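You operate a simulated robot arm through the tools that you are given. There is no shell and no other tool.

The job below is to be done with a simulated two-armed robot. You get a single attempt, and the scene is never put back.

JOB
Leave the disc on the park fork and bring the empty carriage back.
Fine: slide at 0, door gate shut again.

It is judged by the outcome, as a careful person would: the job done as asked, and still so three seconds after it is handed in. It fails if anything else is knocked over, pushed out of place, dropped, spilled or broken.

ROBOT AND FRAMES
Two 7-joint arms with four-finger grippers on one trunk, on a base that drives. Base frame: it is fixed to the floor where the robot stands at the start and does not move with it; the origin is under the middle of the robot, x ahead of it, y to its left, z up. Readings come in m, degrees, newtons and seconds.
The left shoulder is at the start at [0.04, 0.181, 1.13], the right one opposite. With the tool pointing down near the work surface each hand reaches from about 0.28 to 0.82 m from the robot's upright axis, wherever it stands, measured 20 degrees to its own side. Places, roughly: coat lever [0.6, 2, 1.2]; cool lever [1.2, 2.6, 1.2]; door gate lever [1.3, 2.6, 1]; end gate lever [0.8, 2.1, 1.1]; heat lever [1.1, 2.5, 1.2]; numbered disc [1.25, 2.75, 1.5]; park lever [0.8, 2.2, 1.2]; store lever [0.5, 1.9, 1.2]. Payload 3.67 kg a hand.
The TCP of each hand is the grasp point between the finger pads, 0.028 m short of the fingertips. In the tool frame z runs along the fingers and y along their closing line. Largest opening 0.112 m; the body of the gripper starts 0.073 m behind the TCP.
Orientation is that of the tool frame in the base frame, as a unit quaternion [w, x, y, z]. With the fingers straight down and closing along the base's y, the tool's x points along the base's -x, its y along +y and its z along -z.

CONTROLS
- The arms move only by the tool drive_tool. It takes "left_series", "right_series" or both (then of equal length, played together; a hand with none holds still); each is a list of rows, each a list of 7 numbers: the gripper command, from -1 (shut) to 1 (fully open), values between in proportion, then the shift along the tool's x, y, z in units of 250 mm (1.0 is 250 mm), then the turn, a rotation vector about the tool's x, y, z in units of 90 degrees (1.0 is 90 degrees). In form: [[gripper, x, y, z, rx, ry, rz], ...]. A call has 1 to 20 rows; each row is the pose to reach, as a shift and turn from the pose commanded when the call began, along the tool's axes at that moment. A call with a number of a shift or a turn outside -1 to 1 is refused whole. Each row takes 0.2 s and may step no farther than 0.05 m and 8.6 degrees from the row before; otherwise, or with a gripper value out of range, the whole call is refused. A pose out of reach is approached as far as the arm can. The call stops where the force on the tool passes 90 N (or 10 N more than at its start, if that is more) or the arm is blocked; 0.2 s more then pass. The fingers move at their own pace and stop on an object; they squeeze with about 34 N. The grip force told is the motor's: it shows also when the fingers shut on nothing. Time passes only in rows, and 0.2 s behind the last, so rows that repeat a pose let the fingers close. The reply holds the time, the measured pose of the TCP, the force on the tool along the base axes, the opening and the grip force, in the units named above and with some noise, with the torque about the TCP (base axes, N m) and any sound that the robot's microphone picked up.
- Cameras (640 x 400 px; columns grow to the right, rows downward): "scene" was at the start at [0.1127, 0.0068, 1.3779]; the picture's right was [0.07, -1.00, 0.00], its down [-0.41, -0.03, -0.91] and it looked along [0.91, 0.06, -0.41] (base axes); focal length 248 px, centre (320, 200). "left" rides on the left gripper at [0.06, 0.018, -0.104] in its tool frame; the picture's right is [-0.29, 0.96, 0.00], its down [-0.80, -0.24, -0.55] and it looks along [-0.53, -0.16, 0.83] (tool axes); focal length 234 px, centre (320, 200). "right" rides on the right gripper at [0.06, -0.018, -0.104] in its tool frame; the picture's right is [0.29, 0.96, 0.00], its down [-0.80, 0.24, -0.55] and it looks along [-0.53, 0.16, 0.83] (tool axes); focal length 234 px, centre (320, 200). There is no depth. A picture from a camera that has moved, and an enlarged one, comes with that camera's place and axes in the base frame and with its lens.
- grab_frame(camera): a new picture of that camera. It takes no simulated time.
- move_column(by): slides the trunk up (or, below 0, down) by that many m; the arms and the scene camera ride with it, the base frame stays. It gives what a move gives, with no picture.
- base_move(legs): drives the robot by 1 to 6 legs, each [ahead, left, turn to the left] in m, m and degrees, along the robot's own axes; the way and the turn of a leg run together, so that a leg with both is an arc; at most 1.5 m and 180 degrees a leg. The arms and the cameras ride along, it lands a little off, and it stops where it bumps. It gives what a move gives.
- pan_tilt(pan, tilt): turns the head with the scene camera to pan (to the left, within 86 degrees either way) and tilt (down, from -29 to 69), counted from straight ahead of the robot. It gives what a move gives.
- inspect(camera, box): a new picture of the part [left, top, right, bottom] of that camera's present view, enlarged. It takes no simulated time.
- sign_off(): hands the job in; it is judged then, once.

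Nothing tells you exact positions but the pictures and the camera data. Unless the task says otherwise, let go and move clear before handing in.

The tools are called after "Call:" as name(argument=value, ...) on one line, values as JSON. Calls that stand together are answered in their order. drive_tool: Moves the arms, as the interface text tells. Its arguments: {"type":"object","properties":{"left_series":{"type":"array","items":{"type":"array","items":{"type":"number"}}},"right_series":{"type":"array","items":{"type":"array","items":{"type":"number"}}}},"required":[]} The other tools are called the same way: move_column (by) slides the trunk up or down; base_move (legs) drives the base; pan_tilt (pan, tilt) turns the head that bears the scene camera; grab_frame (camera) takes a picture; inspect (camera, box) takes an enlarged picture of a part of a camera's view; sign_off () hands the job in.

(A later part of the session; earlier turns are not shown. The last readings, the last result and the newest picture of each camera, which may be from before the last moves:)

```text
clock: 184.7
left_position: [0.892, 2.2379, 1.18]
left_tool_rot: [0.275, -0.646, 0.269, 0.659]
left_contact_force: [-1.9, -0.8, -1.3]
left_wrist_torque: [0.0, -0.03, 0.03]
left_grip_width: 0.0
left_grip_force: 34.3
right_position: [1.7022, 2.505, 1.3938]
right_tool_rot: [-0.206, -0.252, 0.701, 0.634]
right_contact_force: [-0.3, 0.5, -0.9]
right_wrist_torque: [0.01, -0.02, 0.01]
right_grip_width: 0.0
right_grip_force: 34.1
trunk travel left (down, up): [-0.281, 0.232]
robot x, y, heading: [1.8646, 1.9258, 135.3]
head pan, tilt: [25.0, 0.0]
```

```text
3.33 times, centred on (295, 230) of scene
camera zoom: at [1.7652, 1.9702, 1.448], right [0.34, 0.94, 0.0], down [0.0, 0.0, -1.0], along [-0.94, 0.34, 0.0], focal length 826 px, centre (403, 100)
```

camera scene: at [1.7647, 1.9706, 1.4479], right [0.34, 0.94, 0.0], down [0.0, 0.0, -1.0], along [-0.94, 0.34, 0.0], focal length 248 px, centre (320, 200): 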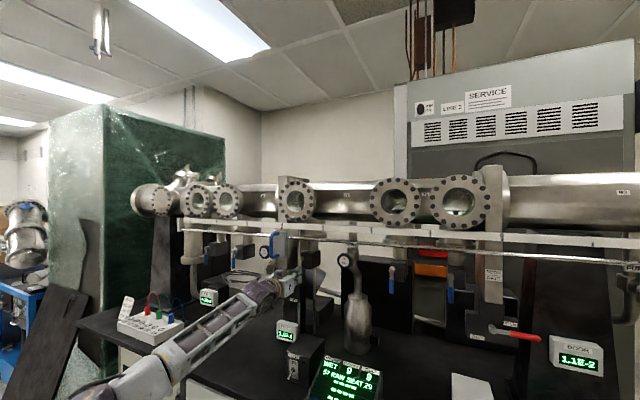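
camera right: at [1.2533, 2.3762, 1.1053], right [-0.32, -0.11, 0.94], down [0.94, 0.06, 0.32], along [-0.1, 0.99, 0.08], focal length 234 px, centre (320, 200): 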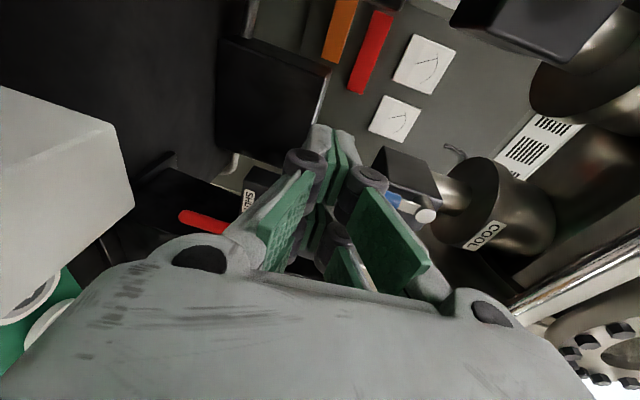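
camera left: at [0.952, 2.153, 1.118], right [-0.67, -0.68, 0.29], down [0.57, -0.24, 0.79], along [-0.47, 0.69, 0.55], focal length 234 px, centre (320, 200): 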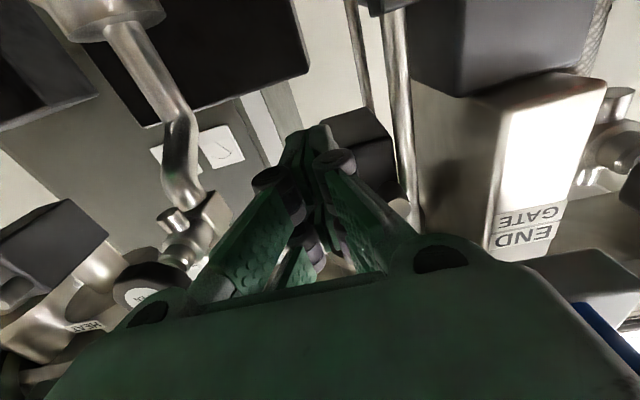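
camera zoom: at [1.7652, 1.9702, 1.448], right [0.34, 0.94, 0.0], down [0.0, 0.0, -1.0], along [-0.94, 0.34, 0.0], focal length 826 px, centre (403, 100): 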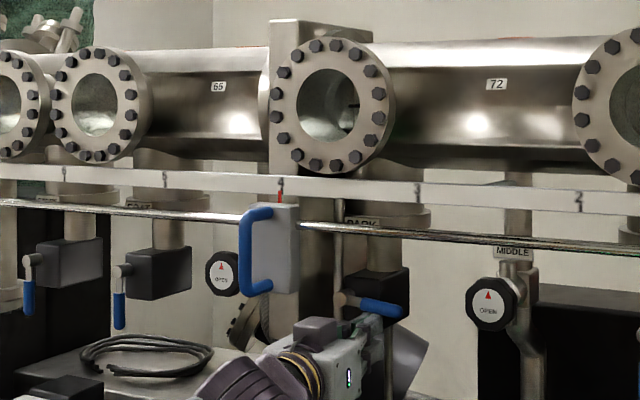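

The lever is near horizontal and the fork is rising in the window. I push on to the stop.

Call:
drive_tool(left_series=[[-1, -0.026, -0.02, 0, 0, 0, 0], [-1, -0.05, -0.035, 0, 0, 0, 0], [-1, -0.08, -0.047, 0, 0, 0, 0], [-1, -0.095, -0.052, 0, 0, 0, 0], [-1, -0.112, -0.052, 0, 0, 0, 0]])

Call:
inspect(camera="scene", box=[260, 170, 330, 290])

```text
clock: 185.9
left_position: [0.8933, 2.245, 1.1859]
left_tool_rot: [-0.269, 0.656, -0.27, -0.651]
left_contact_force: [11.7, -20.5, -53.5]
left_wrist_torque: [-0.02, -0.43, 0.16]
left_grip_width: 0.0057
left_grip_force: 35.9
right_position: [1.6958, 2.5036, 1.3943]
right_tool_rot: [-0.204, -0.255, 0.702, 0.632]
right_contact_force: [-0.5, 0.5, -0.5]
right_wrist_torque: [-0.03, 0.01, 0.01]
right_grip_width: 0.0002
right_grip_force: 34.7
trunk travel left (down, up): [-0.281, 0.232]
robot x, y, heading: [1.8617, 1.9286, 135.2]
head pan, tilt: [25.0, 0.0]
```

```text
3.33 times, centred on (295, 230) of scene
camera zoom: at [1.7585, 1.9689, 1.4472], right [0.34, 0.94, 0.0], down [0.01, 0.0, -1.0], along [-0.94, 0.34, -0.01], focal length 826 px, centre (403, 100)
```

zoom: 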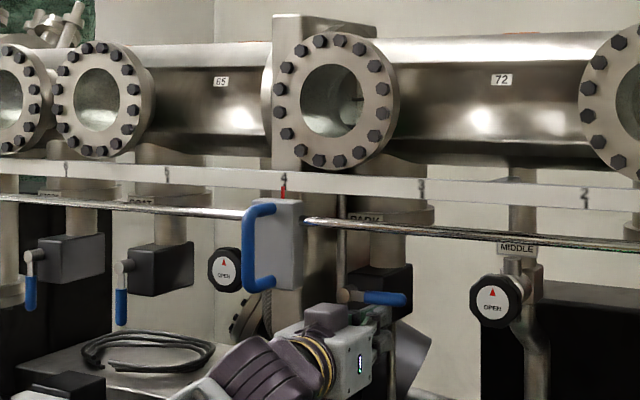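

The lever is at its horizontal stop (force reading −53 N). I ease down, release, and withdraw, then look into the PARK window.

Call:
drive_tool(left_series=[[-1, 0.08, 0.0, 0, 0, 0, 0], [-1, 0.16, 0.02, -0.02, 0, 0, 0], [-1, 0.17, 0.03, -0.18, 0, 0, 0], [-1, 0.17, 0.03, -0.36, 0, 0, 0], [-1, 0.17, 0.03, -0.55, 0, 0, 0]])

Call:
inspect(camera="scene", box=[260, 170, 330, 290])

Call:
inspect(camera="scene", box=[275, 175, 325, 225])

```text
clock: 187.1
left_position: [0.993, 2.144, 1.1653]
left_tool_rot: [0.274, -0.645, 0.267, 0.661]
left_contact_force: [-0.2, -0.3, 0.4]
left_wrist_torque: [-0.04, -0.01, -0.04]
left_grip_width: 0.0
left_grip_force: 35.4
right_position: [1.7045, 2.503, 1.3954]
right_tool_rot: [-0.206, -0.253, 0.701, 0.633]
right_contact_force: [0.4, -0.2, -0.2]
right_wrist_torque: [0.02, 0.02, 0.02]
right_grip_width: 0.0
right_grip_force: 34.0
trunk travel left (down, up): [-0.281, 0.232]
robot x, y, heading: [1.8587, 1.9254, 135.3]
head pan, tilt: [25.0, 0.0]
```

```text
3.33 times, centred on (295, 230) of scene
camera zoom: at [1.7663, 1.968, 1.4482], right [0.34, 0.94, 0.0], down [0.0, 0.0, -1.0], along [-0.94, 0.34, 0.0], focal length 826 px, centre (403, 100)
```

zoom: 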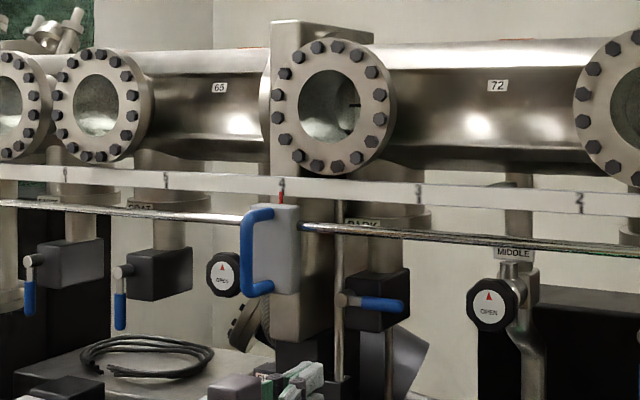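

```text
8.00 times, centred on (300, 200) of scene
camera zoom: at [1.7663, 1.968, 1.4482], right [0.34, 0.94, 0.0], down [0.0, 0.0, -1.0], along [-0.94, 0.34, 0.0], focal length 1982 px, centre (480, 200)
```

zoom: 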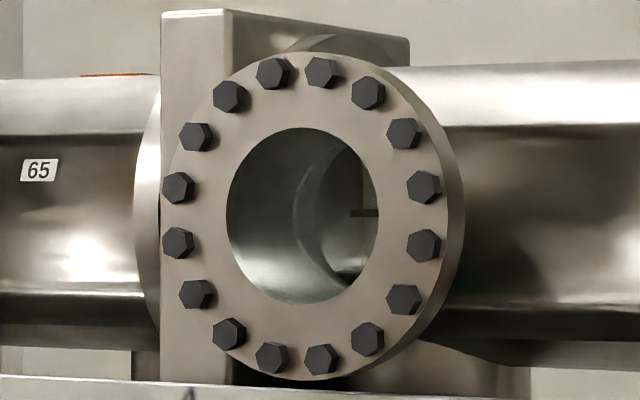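

The PARK lever stays horizontal and the fork is up. I shift the base left again to check that the disc sits on the fork.

Call:
base_move(legs=[[0.0, 0.36, 0]])

Call:
pan_tilt(pan=8, tilt=0)

Call:
grab_frame(camera="scene")

Call:
inspect(camera="scene", box=[270, 165, 350, 235])

```text
clock: 189.4
left_position: [0.7467, 1.8969, 1.1636]
left_tool_rot: [0.274, -0.647, 0.266, 0.66]
left_contact_force: [-0.6, -0.3, 0.8]
left_wrist_torque: [-0.03, 0.02, -0.08]
left_grip_width: 0.0002
left_grip_force: 35.7
right_position: [1.4591, 2.2577, 1.3963]
right_tool_rot: [-0.205, -0.253, 0.701, 0.635]
right_contact_force: [-0.1, -1.6, -0.4]
right_wrist_torque: [-0.06, -0.04, -0.08]
right_grip_width: 0.0001
right_grip_force: 34.0
trunk travel left (down, up): [-0.281, 0.232]
robot x, y, heading: [1.6209, 1.6831, 135.1]
head pan, tilt: [25.0, 0.0]
stopped in leg 1: the robot was blocked; the commanded pose is now the measured one
```

```text
clock: 190.2
left_position: [0.749, 1.9027, 1.1637]
left_tool_rot: [0.273, -0.647, 0.268, 0.66]
left_contact_force: [-0.1, 0.3, 0.9]
left_wrist_torque: [-0.01, -0.02, 0.01]
left_grip_width: 0.0
left_grip_force: 35.7
right_position: [1.4589, 2.2654, 1.3932]
right_tool_rot: [-0.206, -0.254, 0.702, 0.632]
right_contact_force: [-0.1, -0.1, 0.1]
right_wrist_torque: [0.02, 0.01, 0.02]
right_grip_width: 0.0
right_grip_force: 33.9
trunk travel left (down, up): [-0.281, 0.232]
robot x, y, heading: [1.6202, 1.6842, 135.2]
head pan, tilt: [8.0, 0.0]
```

```text
taken
camera scene: at [1.5358, 1.7537, 1.4479], right [0.6, 0.8, 0.0], down [0.0, 0.0, -1.0], along [-0.8, 0.6, 0.0], focal length 248 px, centre (320, 200)
```

scene: 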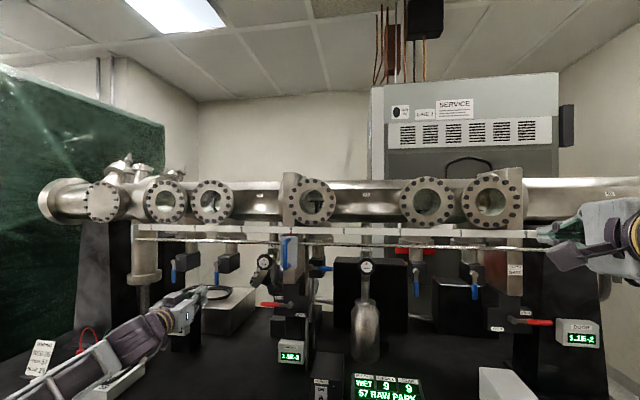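

```text
5.71 times, centred on (310, 200) of scene
camera zoom: at [1.5358, 1.7537, 1.4479], right [0.6, 0.8, 0.0], down [0.0, 0.0, -1.0], along [-0.8, 0.6, 0.0], focal length 1416 px, centre (377, 200)
```

zoom: 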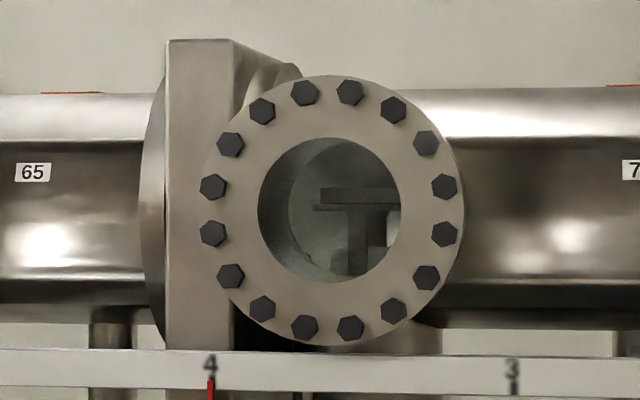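

The console now shows "57 RAW PARK", and the window shows the disc resting on the raised fork. The base bumped something at its left rear; I check that nothing was displaced and confirm the console text.

Call:
inspect(camera="scene", box=[330, 350, 450, 400])

Call:
pan_tilt(pan=85, tilt=40)

Call:
grab_frame(camera="scene")

```text
5.33 times, centred on (390, 375) of scene
camera zoom: at [1.5358, 1.7537, 1.4479], right [0.6, 0.8, 0.0], down [0.0, 0.0, -1.0], along [-0.8, 0.6, 0.0], focal length 1321 px, centre (-53, -733)
```

zoom: 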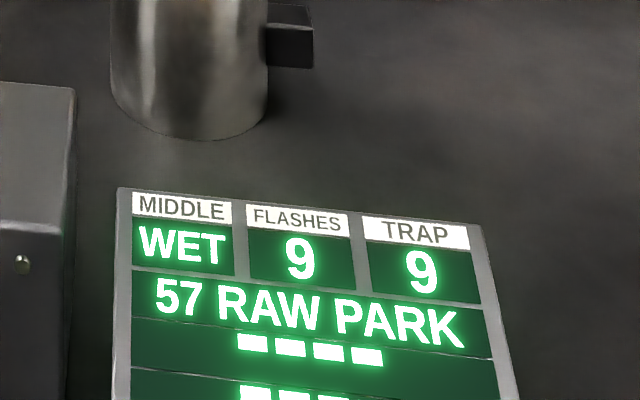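

```text
clock: 191.7
left_position: [0.7488, 1.9026, 1.1634]
left_tool_rot: [0.273, -0.647, 0.268, 0.66]
left_contact_force: [0.5, -0.3, -0.3]
left_wrist_torque: [0.0, -0.01, 0.01]
left_grip_width: 0.0002
left_grip_force: 35.9
right_position: [1.4591, 2.2646, 1.3933]
right_tool_rot: [-0.206, -0.253, 0.702, 0.633]
right_contact_force: [0.6, -1.1, -0.2]
right_wrist_torque: [-0.02, 0.0, -0.04]
right_grip_width: 0.0
right_grip_force: 33.7
trunk travel left (down, up): [-0.281, 0.232]
robot x, y, heading: [1.6206, 1.685, 135.2]
head pan, tilt: [85.0, 40.0]
```

```text
taken
camera scene: at [1.5428, 1.6439, 1.3843], right [-0.65, 0.76, 0.0], down [0.49, 0.41, -0.77], along [-0.59, -0.49, -0.64], focal length 248 px, centre (320, 200)
```

scene: 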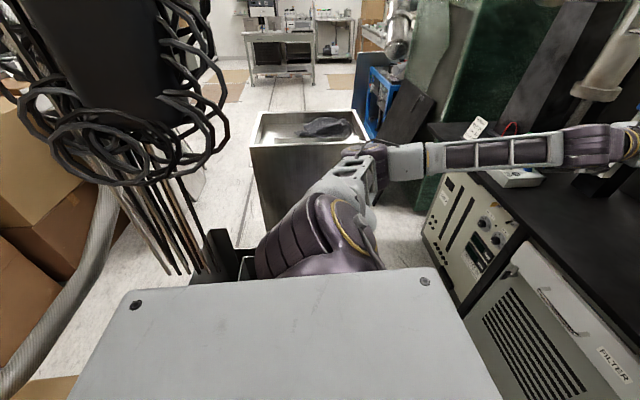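

Disc 57 is registered at PARK. The bump was the bin/cable area on my left; nothing is displaced. I retract the hand and shift the base right to take the slide handle again.

Call:
drive_tool(left_series=[[0.4, 0, 0, -0.1, 0, 0, 0], [0.4, -0.1, 0, -0.2, 0, 0, 0], [0.4, -0.25, 0, -0.25, 0, 0, 0], [0.4, -0.4, 0, -0.25, 0, 0, 0], [0.4, -0.48, 0, -0.25, 0, 0, 0]])

Call:
base_move(legs=[[0.05, -0.33, 0]])

Call:
pan_tilt(pan=30, tilt=0)

Call:
grab_frame(camera="scene")

Call:
grab_frame(camera="left")

```text
clock: 192.9
left_position: [0.7924, 1.8564, 1.2829]
left_tool_rot: [0.273, -0.647, 0.267, 0.66]
left_contact_force: [0.5, -0.1, -0.1]
left_wrist_torque: [0.01, 0.0, -0.01]
left_grip_width: 0.0784
left_grip_force: 0.1
right_position: [1.4603, 2.2635, 1.3942]
right_tool_rot: [-0.206, -0.254, 0.702, 0.633]
right_contact_force: [0.0, -0.1, 0.4]
right_wrist_torque: [0.0, 0.0, 0.04]
right_grip_width: 0.0
right_grip_force: 33.6
trunk travel left (down, up): [-0.281, 0.232]
robot x, y, heading: [1.6204, 1.6826, 135.2]
head pan, tilt: [85.0, 40.0]
```

```text
clock: 195.1
left_position: [0.9898, 2.1279, 1.2825]
left_tool_rot: [0.274, -0.647, 0.268, 0.659]
left_contact_force: [0.5, -0.8, 0.0]
left_wrist_torque: [-0.01, 0.0, 0.04]
left_grip_width: 0.0785
left_grip_force: 0.2
right_position: [1.6598, 2.5342, 1.3935]
right_tool_rot: [-0.205, -0.253, 0.703, 0.632]
right_contact_force: [-0.4, -0.1, -0.6]
right_wrist_torque: [0.0, 0.02, 0.04]
right_grip_width: 0.0001
right_grip_force: 34.3
trunk travel left (down, up): [-0.281, 0.232]
robot x, y, heading: [1.8179, 1.9535, 135.1]
head pan, tilt: [85.0, 40.0]
```

```text
clock: 196.3
left_position: [0.9898, 2.1277, 1.2827]
left_tool_rot: [0.274, -0.647, 0.269, 0.659]
left_contact_force: [-0.4, -0.2, 0.2]
left_wrist_torque: [-0.02, 0.0, -0.01]
left_grip_width: 0.0784
left_grip_force: 0.0
right_position: [1.6583, 2.5345, 1.3934]
right_tool_rot: [-0.206, -0.253, 0.702, 0.633]
right_contact_force: [1.1, -0.2, 0.4]
right_wrist_torque: [-0.01, 0.0, -0.01]
right_grip_width: 0.0002
right_grip_force: 34.0
trunk travel left (down, up): [-0.281, 0.232]
robot x, y, heading: [1.8236, 1.9563, 135.1]
head pan, tilt: [30.0, 0.0]
```

```text
taken
camera scene: at [1.7184, 1.992, 1.4479], right [0.26, 0.97, 0.0], down [0.0, 0.0, -1.0], along [-0.97, 0.26, 0.0], focal length 248 px, centre (320, 200)
```

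scene: 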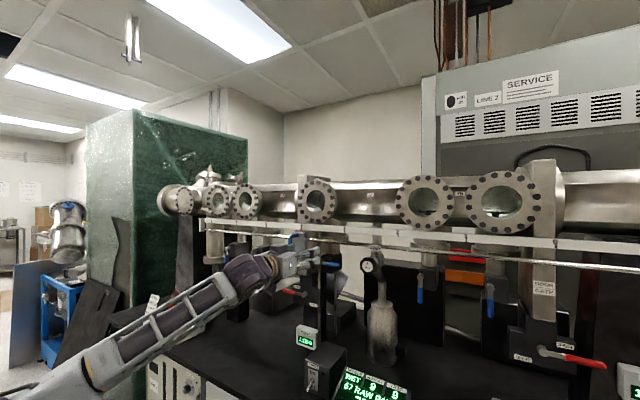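

```text
taken
camera left: at [1.0512, 2.0428, 1.2205], right [-0.67, -0.68, 0.29], down [0.57, -0.23, 0.79], along [-0.47, 0.69, 0.55], focal length 234 px, centre (320, 200)
```

left: 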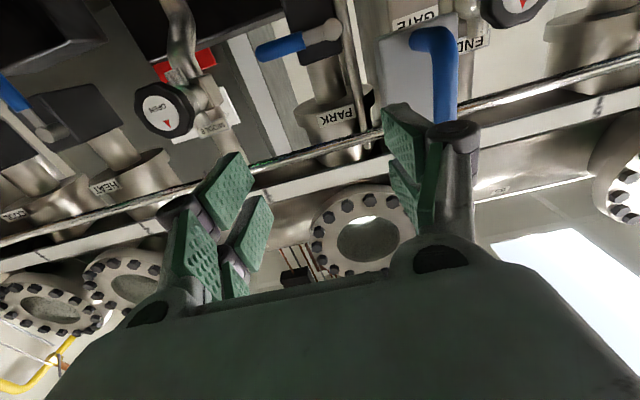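

I move left in front of the slide handle, then in, and check alignment.

Call:
drive_tool(left_series=[[0.4, 0, 0.12, 0, 0, 0, 0], [0.4, 0, 0.24, 0, 0, 0, 0], [0.4, 0, 0.34, 0, 0, 0, 0]])

Call:
grab_frame(camera="left")

```text
clock: 197.2
left_position: [0.9303, 2.0673, 1.2816]
left_tool_rot: [0.274, -0.646, 0.268, 0.659]
left_contact_force: [-0.2, 0.3, -0.2]
left_wrist_torque: [0.02, 0.0, -0.02]
left_grip_width: 0.0785
left_grip_force: 0.0
right_position: [1.6576, 2.535, 1.3936]
right_tool_rot: [-0.205, -0.253, 0.702, 0.633]
right_contact_force: [0.0, 0.5, -0.5]
right_wrist_torque: [-0.01, -0.01, -0.05]
right_grip_width: 0.0
right_grip_force: 33.3
trunk travel left (down, up): [-0.281, 0.232]
robot x, y, heading: [1.8173, 1.955, 134.9]
head pan, tilt: [30.0, 0.0]
```

```text
taken
camera left: at [0.9908, 1.9825, 1.2195], right [-0.67, -0.68, 0.29], down [0.57, -0.23, 0.79], along [-0.47, 0.69, 0.55], focal length 234 px, centre (320, 200)
```

left: 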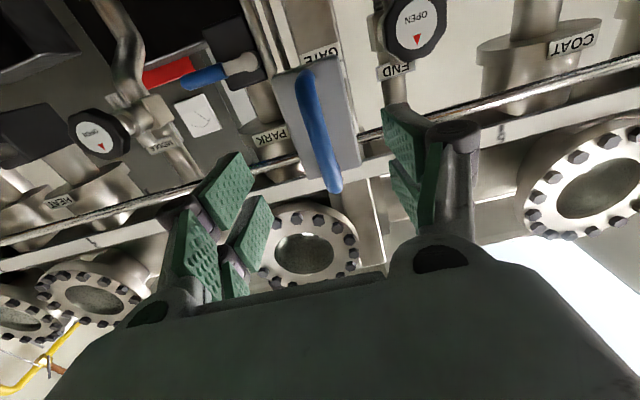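

The handle is centred. I go in and close on the slide block again.

Call:
drive_tool(left_series=[[0.4, 0, 0, 0.11, 0, 0, 0], [0.4, 0, 0, 0.22, 0, 0, 0], [0.4, 0, 0, 0.315, 0, 0, 0], [-1, 0, 0, 0.315, 0, 0, 0], [-1, 0, 0, 0.315, 0, 0, 0], [-1, 0, 0, 0.315, 0, 0, 0], [-1, 0, 0, 0.315, 0, 0, 0]])

Call:
grab_frame(camera="left")

Call:
inspect(camera="scene", box=[260, 190, 340, 260])

```text
clock: 198.8
left_position: [0.8728, 2.1245, 1.2837]
left_tool_rot: [0.273, -0.647, 0.267, 0.66]
left_contact_force: [-5.7, 0.5, 3.4]
left_wrist_torque: [-0.57, 0.1, 0.23]
left_grip_width: 0.056
left_grip_force: 44.8
right_position: [1.658, 2.5342, 1.3925]
right_tool_rot: [-0.206, -0.253, 0.703, 0.632]
right_contact_force: [-1.0, 0.2, 0.1]
right_wrist_torque: [-0.01, -0.02, -0.01]
right_grip_width: 0.0001
right_grip_force: 34.3
trunk travel left (down, up): [-0.281, 0.232]
robot x, y, heading: [1.8175, 1.9494, 135.1]
head pan, tilt: [30.0, 0.0]
```

```text
taken
camera left: at [0.9337, 2.0393, 1.2224], right [-0.67, -0.68, 0.29], down [0.57, -0.23, 0.79], along [-0.47, 0.69, 0.55], focal length 234 px, centre (320, 200)
```

left: 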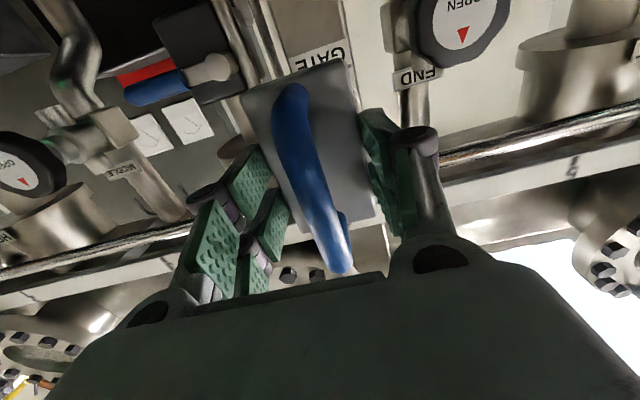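

```text
5.71 times, centred on (300, 225) of scene
camera zoom: at [1.7176, 1.9922, 1.448], right [0.26, 0.97, 0.0], down [0.0, 0.0, -1.0], along [-0.97, 0.26, 0.0], focal length 1416 px, centre (434, 57)
```

zoom: 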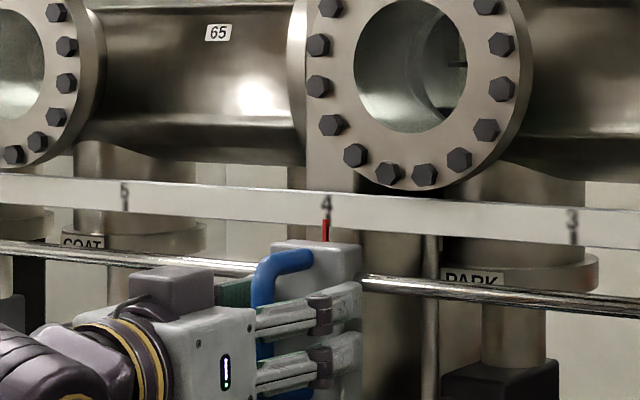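

Firm hold, pointer at 4. I draw the slide slowly to the right; first a short way to check that the disc stays on the fork.

Call:
drive_tool(left_series=[[-1, 0, -0.04, 0, 0, 0, 0], [-1, 0, -0.1, 0, 0, 0, 0], [-1, 0, -0.17, 0, 0, 0, 0], [-1, 0, -0.24, 0, 0, 0, 0], [-1, 0, -0.31, 0, 0, 0, 0], [-1, 0, -0.38, 0, 0, 0, 0]])

Call:
grab_frame(camera="scene")

Call:
inspect(camera="scene", box=[290, 170, 370, 240])

Call:
inspect(camera="scene", box=[320, 350, 420, 400])

```text
clock: 200.2
left_position: [0.9438, 2.1926, 1.2844]
left_tool_rot: [0.275, -0.646, 0.269, 0.66]
left_contact_force: [-10.7, 9.6, 11.0]
left_wrist_torque: [-0.12, -0.15, 0.16]
left_grip_width: 0.056
left_grip_force: 45.2
right_position: [1.6583, 2.5371, 1.3933]
right_tool_rot: [-0.206, -0.253, 0.703, 0.632]
right_contact_force: [0.5, -0.5, 0.6]
right_wrist_torque: [0.02, 0.03, 0.0]
right_grip_width: 0.0
right_grip_force: 34.1
trunk travel left (down, up): [-0.281, 0.232]
robot x, y, heading: [1.8171, 1.9508, 135.0]
head pan, tilt: [30.0, 0.0]
```

```text
taken
camera scene: at [1.7185, 1.9939, 1.448], right [0.26, 0.97, 0.0], down [0.0, 0.0, -1.0], along [-0.97, 0.26, 0.0], focal length 248 px, centre (320, 200)
```

scene: 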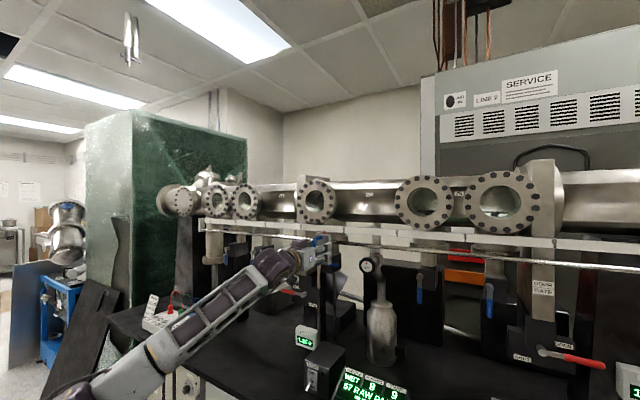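

```text
5.71 times, centred on (330, 205) of scene
camera zoom: at [1.7185, 1.9939, 1.448], right [0.26, 0.97, 0.0], down [0.0, 0.0, -1.0], along [-0.97, 0.26, 0.0], focal length 1416 px, centre (263, 171)
```

zoom: 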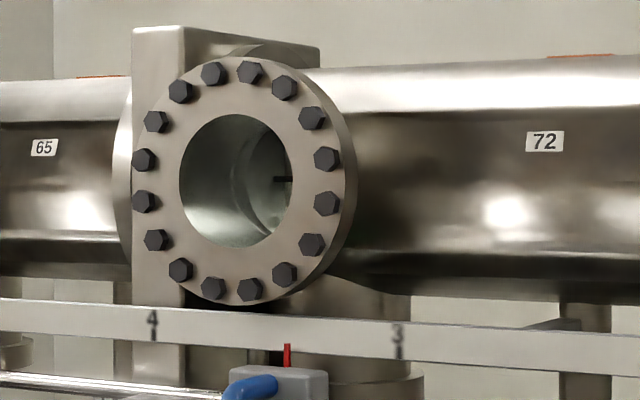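

```text
6.40 times, centred on (370, 375) of scene
camera zoom: at [1.7185, 1.9939, 1.448], right [0.26, 0.97, 0.0], down [0.0, 0.0, -1.0], along [-0.97, 0.26, 0.0], focal length 1586 px, centre (0, -920)
```

zoom: 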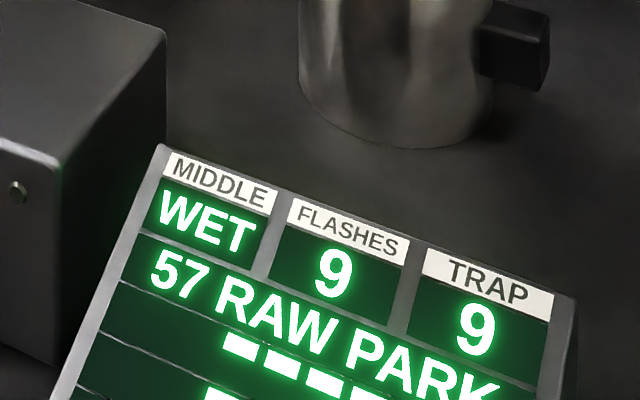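

The disc stays on the fork (display still "PARK"). I continue drawing the slide to the right.

Call:
drive_tool(left_series=[[-1, -0.005, -0.06, 0.006, 0, 0, 0], [-1, -0.005, -0.14, 0.006, 0, 0, 0], [-1, -0.005, -0.22, 0.006, 0, 0, 0], [-1, -0.005, -0.3, 0.006, 0, 0, 0], [-1, -0.005, -0.38, 0.006, 0, 0, 0], [-1, -0.005, -0.46, 0.006, 0, 0, 0], [-1, -0.005, -0.54, 0.006, 0, 0, 0], [-1, -0.005, -0.62, 0.006, 0, 0, 0]])

Call:
drive_tool(left_series=[[-1, 0, -0.06, 0, 0, 0, 0], [-1, 0, -0.14, 0, 0, 0, 0], [-1, 0, -0.22, 0, 0, 0, 0], [-1, 0, -0.3, 0, 0, 0, 0], [-1, 0, -0.38, 0, 0, 0, 0], [-1, 0, -0.46, 0, 0, 0, 0]])

Call:
pan_tilt(pan=10, tilt=0)

Call:
grab_frame(camera="scene")

Call:
inspect(camera="scene", box=[220, 170, 400, 270])

```text
clock: 201.9
left_position: [1.053, 2.3017, 1.2846]
left_tool_rot: [0.274, -0.647, 0.269, 0.659]
left_contact_force: [18.0, -18.9, -17.5]
left_wrist_torque: [-0.57, -0.25, -0.13]
left_grip_width: 0.0561
left_grip_force: 45.6
right_position: [1.6612, 2.5324, 1.3947]
right_tool_rot: [-0.205, -0.253, 0.701, 0.634]
right_contact_force: [0.0, 0.8, 0.7]
right_wrist_torque: [0.03, 0.0, 0.0]
right_grip_width: 0.0
right_grip_force: 34.1
trunk travel left (down, up): [-0.281, 0.232]
robot x, y, heading: [1.8161, 1.954, 135.1]
head pan, tilt: [30.0, 0.0]
```

```text
clock: 203.3
left_position: [1.1349, 2.3848, 1.2781]
left_tool_rot: [0.273, -0.65, 0.271, 0.656]
left_contact_force: [13.7, -13.6, -30.5]
left_wrist_torque: [-0.66, -0.51, -0.08]
left_grip_width: 0.0556
left_grip_force: 45.2
right_position: [1.6607, 2.536, 1.3933]
right_tool_rot: [-0.207, -0.252, 0.703, 0.632]
right_contact_force: [0.3, 0.8, -0.1]
right_wrist_torque: [0.02, 0.02, 0.09]
right_grip_width: 0.0001
right_grip_force: 33.7
trunk travel left (down, up): [-0.281, 0.232]
robot x, y, heading: [1.8153, 1.9531, 135.3]
head pan, tilt: [30.0, 0.0]
```

```text
clock: 204.2
left_position: [1.1323, 2.3829, 1.2814]
left_tool_rot: [0.273, -0.649, 0.27, 0.657]
left_contact_force: [14.3, -10.4, -31.0]
left_wrist_torque: [-0.41, -0.57, -0.14]
left_grip_width: 0.0559
left_grip_force: 45.3
right_position: [1.6585, 2.5348, 1.393]
right_tool_rot: [-0.206, -0.253, 0.703, 0.632]
right_contact_force: [0.0, 0.3, -0.4]
right_wrist_torque: [0.02, 0.05, 0.03]
right_grip_width: 0.0
right_grip_force: 33.7
trunk travel left (down, up): [-0.281, 0.232]
robot x, y, heading: [1.8168, 1.9537, 135.1]
head pan, tilt: [10.0, 0.0]
```

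```text
taken
camera scene: at [1.7305, 2.0205, 1.4479], right [0.57, 0.82, 0.0], down [0.0, 0.0, -1.0], along [-0.82, 0.57, 0.0], focal length 248 px, centre (320, 200)
```

scene: 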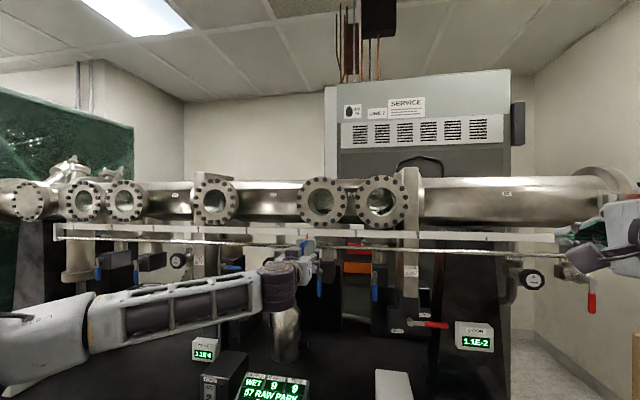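

```text
3.56 times, centred on (310, 220) of scene
camera zoom: at [1.7305, 2.0205, 1.4479], right [0.57, 0.82, 0.0], down [0.0, 0.0, -1.0], along [-0.82, 0.57, 0.0], focal length 881 px, centre (356, 129)
```

zoom: 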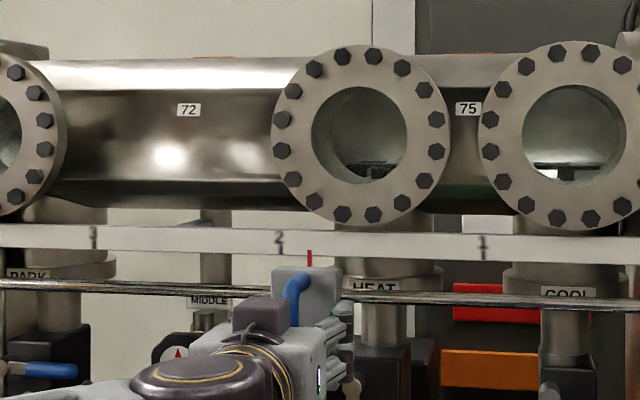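

Slide at about 1.85, display still PARK. I relieve the side load and carry on toward 0.

Call:
drive_tool(left_series=[[-1, 0.012, -0.05, -0.006, 0, 0, 0], [-1, 0.014, -0.13, -0.006, 0, 0, 0], [-1, 0.014, -0.21, -0.006, 0, 0, 0], [-1, 0.014, -0.29, -0.006, 0, 0, 0], [-1, 0.014, -0.37, -0.006, 0, 0, 0], [-1, 0.014, -0.45, -0.006, 0, 0, 0], [-1, 0.014, -0.53, -0.006, 0, 0, 0]])

Call:
drive_tool(left_series=[[-1, 0, -0.06, 0, 0, 0, 0], [-1, 0, -0.14, 0, 0, 0, 0], [-1, 0, -0.22, 0, 0, 0, 0], [-1, 0, -0.3, 0, 0, 0, 0], [-1, 0, -0.38, 0, 0, 0, 0], [-1, 0, -0.46, 0, 0, 0, 0]])

Call:
grab_frame(camera="scene")

Call:
inspect(camera="scene", box=[310, 170, 460, 270])

```text
clock: 205.8
left_position: [1.2259, 2.4759, 1.2804]
left_tool_rot: [0.274, -0.647, 0.268, 0.659]
left_contact_force: [-0.4, 1.3, -13.8]
left_wrist_torque: [-0.98, -0.87, 0.01]
left_grip_width: 0.0563
left_grip_force: 45.1
right_position: [1.658, 2.5369, 1.393]
right_tool_rot: [-0.205, -0.253, 0.703, 0.632]
right_contact_force: [-0.2, 0.3, 0.5]
right_wrist_torque: [-0.03, 0.0, 0.0]
right_grip_width: 0.0
right_grip_force: 34.1
trunk travel left (down, up): [-0.281, 0.232]
robot x, y, heading: [1.8202, 1.9566, 135.0]
head pan, tilt: [10.0, 0.0]
```

```text
clock: 207.2
left_position: [1.3109, 2.5589, 1.2805]
left_tool_rot: [0.275, -0.646, 0.269, 0.659]
left_contact_force: [2.3, -2.3, -13.7]
left_wrist_torque: [-0.19, -0.56, 0.5]
left_grip_width: 0.0559
left_grip_force: 45.0
right_position: [1.6602, 2.5362, 1.3924]
right_tool_rot: [-0.206, -0.253, 0.703, 0.633]
right_contact_force: [0.4, -0.4, 0.9]
right_wrist_torque: [0.0, -0.03, 0.03]
right_grip_width: 0.0001
right_grip_force: 33.5
trunk travel left (down, up): [-0.281, 0.232]
robot x, y, heading: [1.8221, 1.9558, 135.0]
head pan, tilt: [10.0, 0.0]
```

```text
taken
camera scene: at [1.7317, 2.0221, 1.4479], right [0.57, 0.82, 0.0], down [0.0, 0.0, -1.0], along [-0.82, 0.57, 0.0], focal length 248 px, centre (320, 200)
```

scene: 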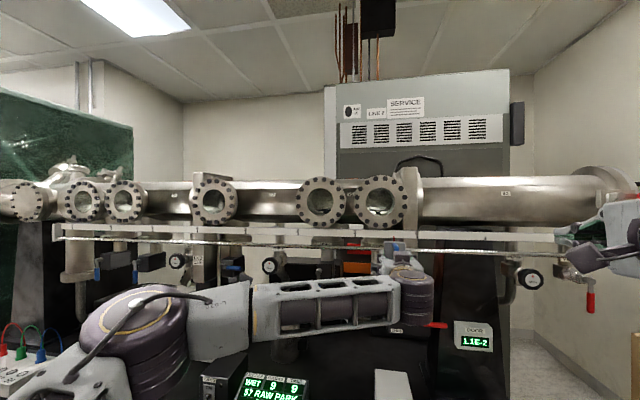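

```text
4.00 times, centred on (385, 220) of scene
camera zoom: at [1.7317, 2.0221, 1.4479], right [0.57, 0.82, 0.0], down [0.0, 0.0, -1.0], along [-0.82, 0.57, 0.0], focal length 991 px, centre (60, 120)
```

zoom: 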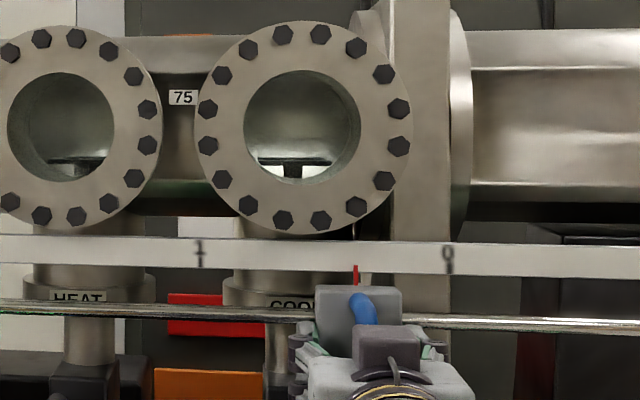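

Slide at about 0.37. I go the last stretch to just short of 0, then fine-tune by the pointer.

Call:
drive_tool(left_series=[[-1, 0.005, -0.06, 0, 0, 0, 0], [-1, 0.005, -0.13, 0, 0, 0, 0], [-1, 0.005, -0.19, 0, 0, 0, 0], [-1, 0.005, -0.235, 0, 0, 0, 0]])

Call:
inspect(camera="scene", box=[390, 215, 450, 255])

```text
clock: 208.2
left_position: [1.3517, 2.5997, 1.2798]
left_tool_rot: [0.275, -0.646, 0.268, 0.66]
left_contact_force: [-1.4, 1.5, 1.0]
left_wrist_torque: [-0.19, -0.54, 0.71]
left_grip_width: 0.0559
left_grip_force: 44.9
right_position: [1.6593, 2.5359, 1.3926]
right_tool_rot: [-0.205, -0.253, 0.702, 0.633]
right_contact_force: [-0.1, 0.1, -0.7]
right_wrist_torque: [0.01, 0.0, 0.04]
right_grip_width: 0.0
right_grip_force: 33.8
trunk travel left (down, up): [-0.281, 0.232]
robot x, y, heading: [1.8194, 1.9536, 135.1]
head pan, tilt: [10.0, 0.0]
```

```text
10.00 times, centred on (420, 235) of scene
camera zoom: at [1.7321, 2.0218, 1.448], right [0.57, 0.82, 0.0], down [0.0, 0.0, -1.0], along [-0.82, 0.57, 0.0], focal length 2477 px, centre (-680, -150)
```

zoom: 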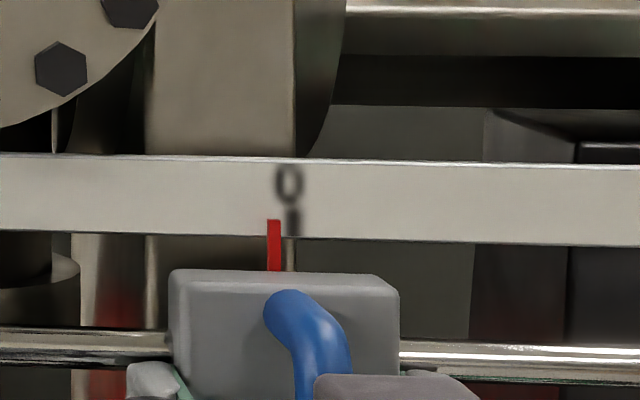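

The pointer is about 5 mm left of 0. I nudge it right and check.

Call:
drive_tool(left_series=[[-1, 0, -0.012, 0, 0, 0, 0], [-1, 0, -0.022, 0, 0, 0, 0], [-1, 0, -0.022, 0, 0, 0, 0]])

Call:
inspect(camera="scene", box=[390, 215, 450, 255])

```text
clock: 209.0
left_position: [1.3539, 2.602, 1.2807]
left_tool_rot: [0.275, -0.646, 0.269, 0.659]
left_contact_force: [-3.9, 7.4, 8.0]
left_wrist_torque: [1.01, 0.24, 0.03]
left_grip_width: 0.0557
left_grip_force: 45.3
right_position: [1.6592, 2.5346, 1.3937]
right_tool_rot: [-0.205, -0.253, 0.703, 0.633]
right_contact_force: [0.6, -0.5, 0.0]
right_wrist_torque: [0.02, 0.0, 0.01]
right_grip_width: 0.0
right_grip_force: 33.9
trunk travel left (down, up): [-0.281, 0.232]
robot x, y, heading: [1.8201, 1.9565, 134.9]
head pan, tilt: [10.0, 0.0]
```

```text
10.00 times, centred on (420, 235) of scene
camera zoom: at [1.7316, 2.021, 1.448], right [0.57, 0.82, 0.0], down [0.0, 0.0, -1.0], along [-0.82, 0.57, 0.0], focal length 2477 px, centre (-680, -150)
```

zoom: 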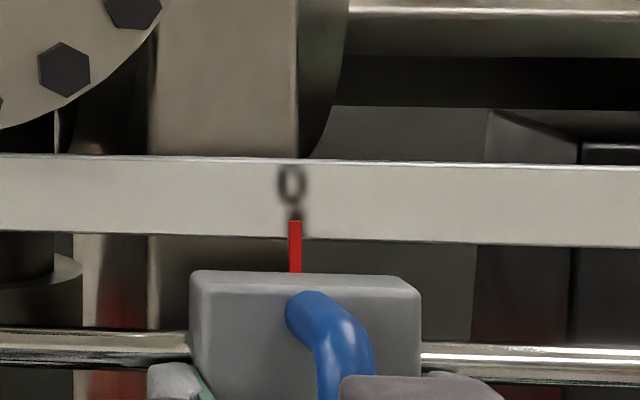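

The pointer is exactly on 0. I open the hand and withdraw straight back, then verify the pointer.

Call:
drive_tool(left_series=[[0.4, 0, 0, 0, 0, 0, 0], [0.4, 0, 0, 0, 0, 0, 0], [0.4, 0, 0, -0.1, 0, 0, 0], [0.4, 0, 0, -0.25, 0, 0, 0], [0.4, 0, 0, -0.4, 0, 0, 0]])

Call:
inspect(camera="scene", box=[390, 215, 450, 255])

Call:
grab_frame(camera="left")

```text
clock: 210.2
left_position: [1.4236, 2.5282, 1.2779]
left_tool_rot: [0.274, -0.646, 0.268, 0.66]
left_contact_force: [-0.6, -0.2, 0.3]
left_wrist_torque: [0.01, -0.01, -0.02]
left_grip_width: 0.0784
left_grip_force: 0.1
right_position: [1.6592, 2.5333, 1.3937]
right_tool_rot: [-0.205, -0.254, 0.702, 0.633]
right_contact_force: [0.3, -0.6, -0.1]
right_wrist_torque: [-0.02, -0.02, -0.02]
right_grip_width: 0.0
right_grip_force: 34.2
trunk travel left (down, up): [-0.281, 0.232]
robot x, y, heading: [1.8184, 1.954, 135.1]
head pan, tilt: [10.0, 0.0]
```

```text
10.00 times, centred on (420, 235) of scene
camera zoom: at [1.7328, 2.0198, 1.4481], right [0.57, 0.82, 0.0], down [0.0, 0.0, -1.0], along [-0.82, 0.57, 0.0], focal length 2477 px, centre (-680, -150)
```

zoom: 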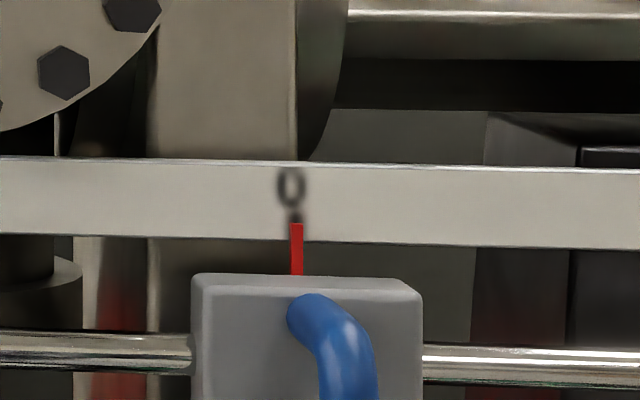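

```text
taken
camera left: at [1.4842, 2.4441, 1.2174], right [-0.67, -0.68, 0.29], down [0.57, -0.23, 0.79], along [-0.47, 0.69, 0.55], focal length 234 px, centre (320, 200)
```

left: 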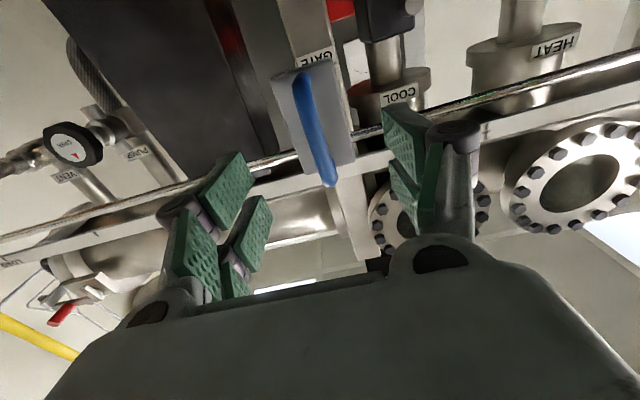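

The slide stays at 0. Now I close the fingers, roll the left hand again and position it above the door gate lever to swing it back down to SHUT.

Call:
drive_tool(left_series=[[-1, 0.05, -0.02, -0.02, 0, 0, 0.09], [-1, 0.1, -0.04, -0.02, 0, 0, 0.18], [-1, 0.15, -0.06, -0.02, 0, 0, 0.27], [-1, 0.2, -0.08, -0.02, 0, 0, 0.36], [-1, 0.25, -0.1, -0.02, 0, 0, 0.45], [-1, 0.3, -0.12, -0.02, 0, 0, 0.54], [-1, 0.35, -0.14, -0.02, 0, 0, 0.63], [-1, 0.4, -0.17, -0.02, 0, 0, 0.72], [-1, 0.45, -0.19, -0.02, 0, 0, 0.81], [-1, 0.5, -0.21, -0.02, 0, 0, 0.9], [-1, 0.53, -0.23, -0.02, 0, 0, 0.99]])

Call:
grab_frame(camera="left")

Call:
pan_tilt(pan=-20, tilt=20)

Call:
grab_frame(camera="scene")

```text
clock: 212.8
left_position: [1.4257, 2.5617, 1.1675]
left_tool_rot: [-0.268, -0.306, 0.631, 0.66]
left_contact_force: [0.5, 0.3, 0.5]
left_wrist_torque: [0.02, -0.05, -0.01]
left_grip_width: 0.0
left_grip_force: 34.0
right_position: [1.6592, 2.5348, 1.3929]
right_tool_rot: [-0.206, -0.253, 0.702, 0.633]
right_contact_force: [-0.4, -0.2, 0.2]
right_wrist_torque: [0.03, 0.05, -0.02]
right_grip_width: 0.0
right_grip_force: 34.1
trunk travel left (down, up): [-0.281, 0.232]
robot x, y, heading: [1.8185, 1.9549, 135.0]
head pan, tilt: [10.0, 0.0]
stopped in row 11 (left hand): the arm was blocked; the commanded pose is now the measured one
```

```text
taken
camera left: at [1.4629, 2.4462, 1.1805], right [0.16, 0.16, 0.97], down [0.95, 0.24, -0.19], along [-0.26, 0.96, -0.11], focal length 234 px, centre (320, 200)
```

left: 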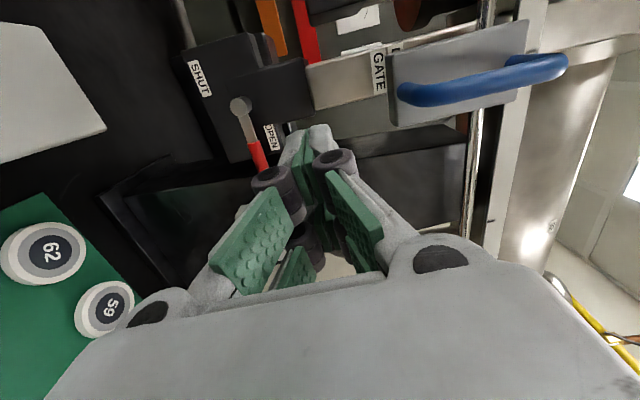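

```text
clock: 213.7
left_position: [1.4247, 2.5598, 1.1669]
left_tool_rot: [-0.269, -0.307, 0.63, 0.661]
left_contact_force: [-0.3, -0.1, -0.5]
left_wrist_torque: [0.02, 0.0, 0.0]
left_grip_width: 0.0001
left_grip_force: 33.9
right_position: [1.6573, 2.535, 1.3939]
right_tool_rot: [-0.205, -0.253, 0.703, 0.632]
right_contact_force: [0.8, 0.5, -0.3]
right_wrist_torque: [0.01, 0.0, 0.01]
right_grip_width: 0.0
right_grip_force: 33.9
trunk travel left (down, up): [-0.281, 0.232]
robot x, y, heading: [1.821, 1.9526, 135.2]
head pan, tilt: [-20.0, 20.0]
```

```text
taken
camera scene: at [1.7659, 2.0532, 1.4157], right [0.91, 0.42, 0.0], down [0.15, -0.31, -0.94], along [-0.4, 0.85, -0.34], focal length 248 px, centre (320, 200)
```

scene: 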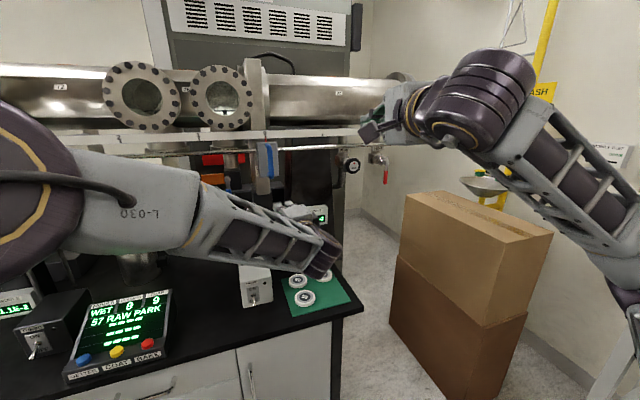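

The finger is in front of and above the open lever. I move to just above the handle and forward to its depth.

Call:
drive_tool(left_series=[[-1, -0.058, -0.06, 0.09, 0, 0, 0], [-1, -0.116, -0.11, 0.18, 0, 0, 0], [-1, -0.122, -0.112, 0.3, 0, 0, 0], [-1, -0.13, -0.115, 0.43, 0, 0, 0], [-1, -0.135, -0.117, 0.54, 0, 0, 0]])

Call:
grab_frame(camera="left")

Call:
inspect(camera="scene", box=[230, 140, 370, 240])

```text
clock: 214.9
left_position: [1.3512, 2.6784, 1.1401]
left_tool_rot: [-0.268, -0.304, 0.633, 0.66]
left_contact_force: [-0.2, 1.3, 0.0]
left_wrist_torque: [0.0, -0.02, 0.02]
left_grip_width: 0.0001
left_grip_force: 34.4
right_position: [1.6559, 2.5357, 1.3943]
right_tool_rot: [-0.205, -0.253, 0.702, 0.633]
right_contact_force: [0.1, 0.1, -0.5]
right_wrist_torque: [0.02, 0.02, 0.01]
right_grip_width: 0.0
right_grip_force: 34.0
trunk travel left (down, up): [-0.281, 0.232]
robot x, y, heading: [1.8203, 1.953, 135.1]
head pan, tilt: [-20.0, 20.0]
```

```text
taken
camera left: at [1.3879, 2.5636, 1.1534], right [0.17, 0.16, 0.97], down [0.95, 0.23, -0.2], along [-0.26, 0.96, -0.11], focal length 234 px, centre (320, 200)
```

left: 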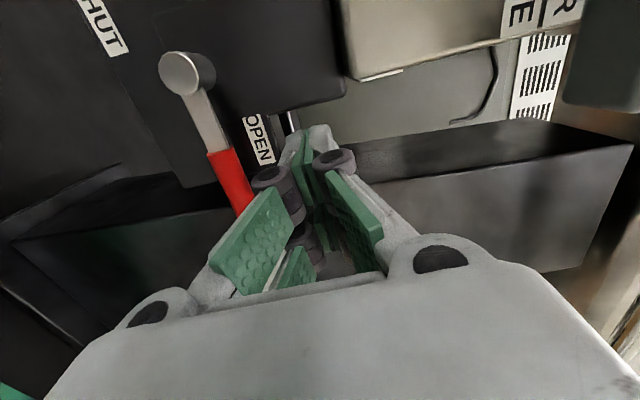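

```text
4.00 times, centred on (300, 190) of scene
camera zoom: at [1.7649, 2.0539, 1.4156], right [0.91, 0.42, 0.0], down [0.15, -0.31, -0.94], along [-0.4, 0.85, -0.34], focal length 991 px, centre (400, 240)
```

zoom: 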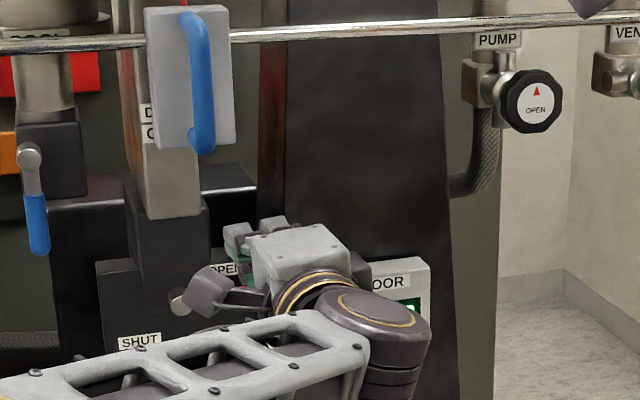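

The finger is just above the lever. I push it down along its arc, first to about 30° from vertical.

Call:
drive_tool(left_series=[[-1, 0.0136, -0.0596, 0, 0, 0, 0], [-1, 0.023, -0.108, 0, 0, 0, 0], [-1, 0.019, -0.152, 0, 0, 0, 0], [-1, 0.024, -0.185, 0, 0, 0, 0], [-1, 0.028, -0.218, 0, 0, 0, 0], [-1, 0.04, -0.25, 0, 0, 0, 0], [-1, 0.054, -0.279, 0, 0, 0, 0], [-1, 0.094, -0.331, 0, 0, 0, 0]])

Call:
grab_frame(camera="left")

Call:
inspect(camera="scene", box=[230, 140, 370, 240])

```text
clock: 216.7
left_position: [1.341, 2.6655, 1.0578]
left_tool_rot: [-0.269, -0.305, 0.632, 0.66]
left_contact_force: [1.1, -0.1, 0.0]
left_wrist_torque: [0.01, 0.05, -0.01]
left_grip_width: 0.0
left_grip_force: 33.4
right_position: [1.6604, 2.5349, 1.3935]
right_tool_rot: [-0.206, -0.252, 0.702, 0.633]
right_contact_force: [1.3, 0.5, 0.3]
right_wrist_torque: [-0.01, 0.0, 0.01]
right_grip_width: 0.0
right_grip_force: 34.5
trunk travel left (down, up): [-0.281, 0.232]
robot x, y, heading: [1.8183, 1.955, 135.1]
head pan, tilt: [-20.0, 20.0]
```

```text
taken
camera left: at [1.3776, 2.5518, 1.0706], right [0.16, 0.16, 0.97], down [0.95, 0.23, -0.2], along [-0.25, 0.96, -0.11], focal length 234 px, centre (320, 200)
```

left: 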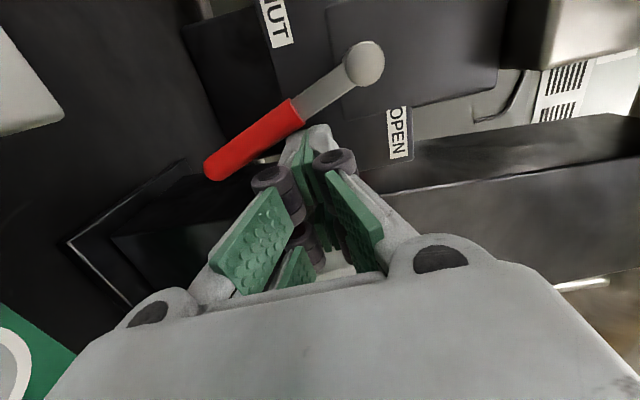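

```text
4.00 times, centred on (300, 190) of scene
camera zoom: at [1.7674, 2.0534, 1.4158], right [0.91, 0.42, 0.0], down [0.14, -0.31, -0.94], along [-0.4, 0.85, -0.34], focal length 991 px, centre (400, 240)
```

zoom: 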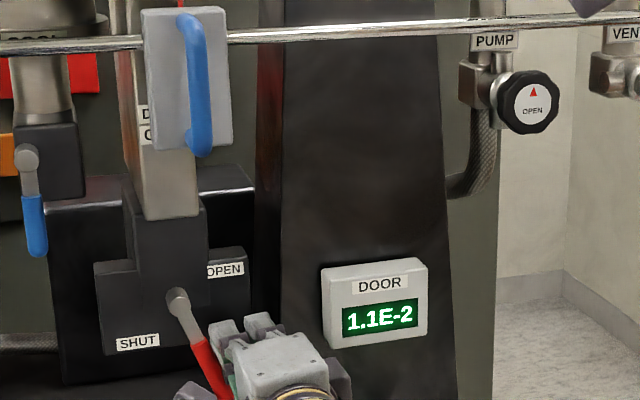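

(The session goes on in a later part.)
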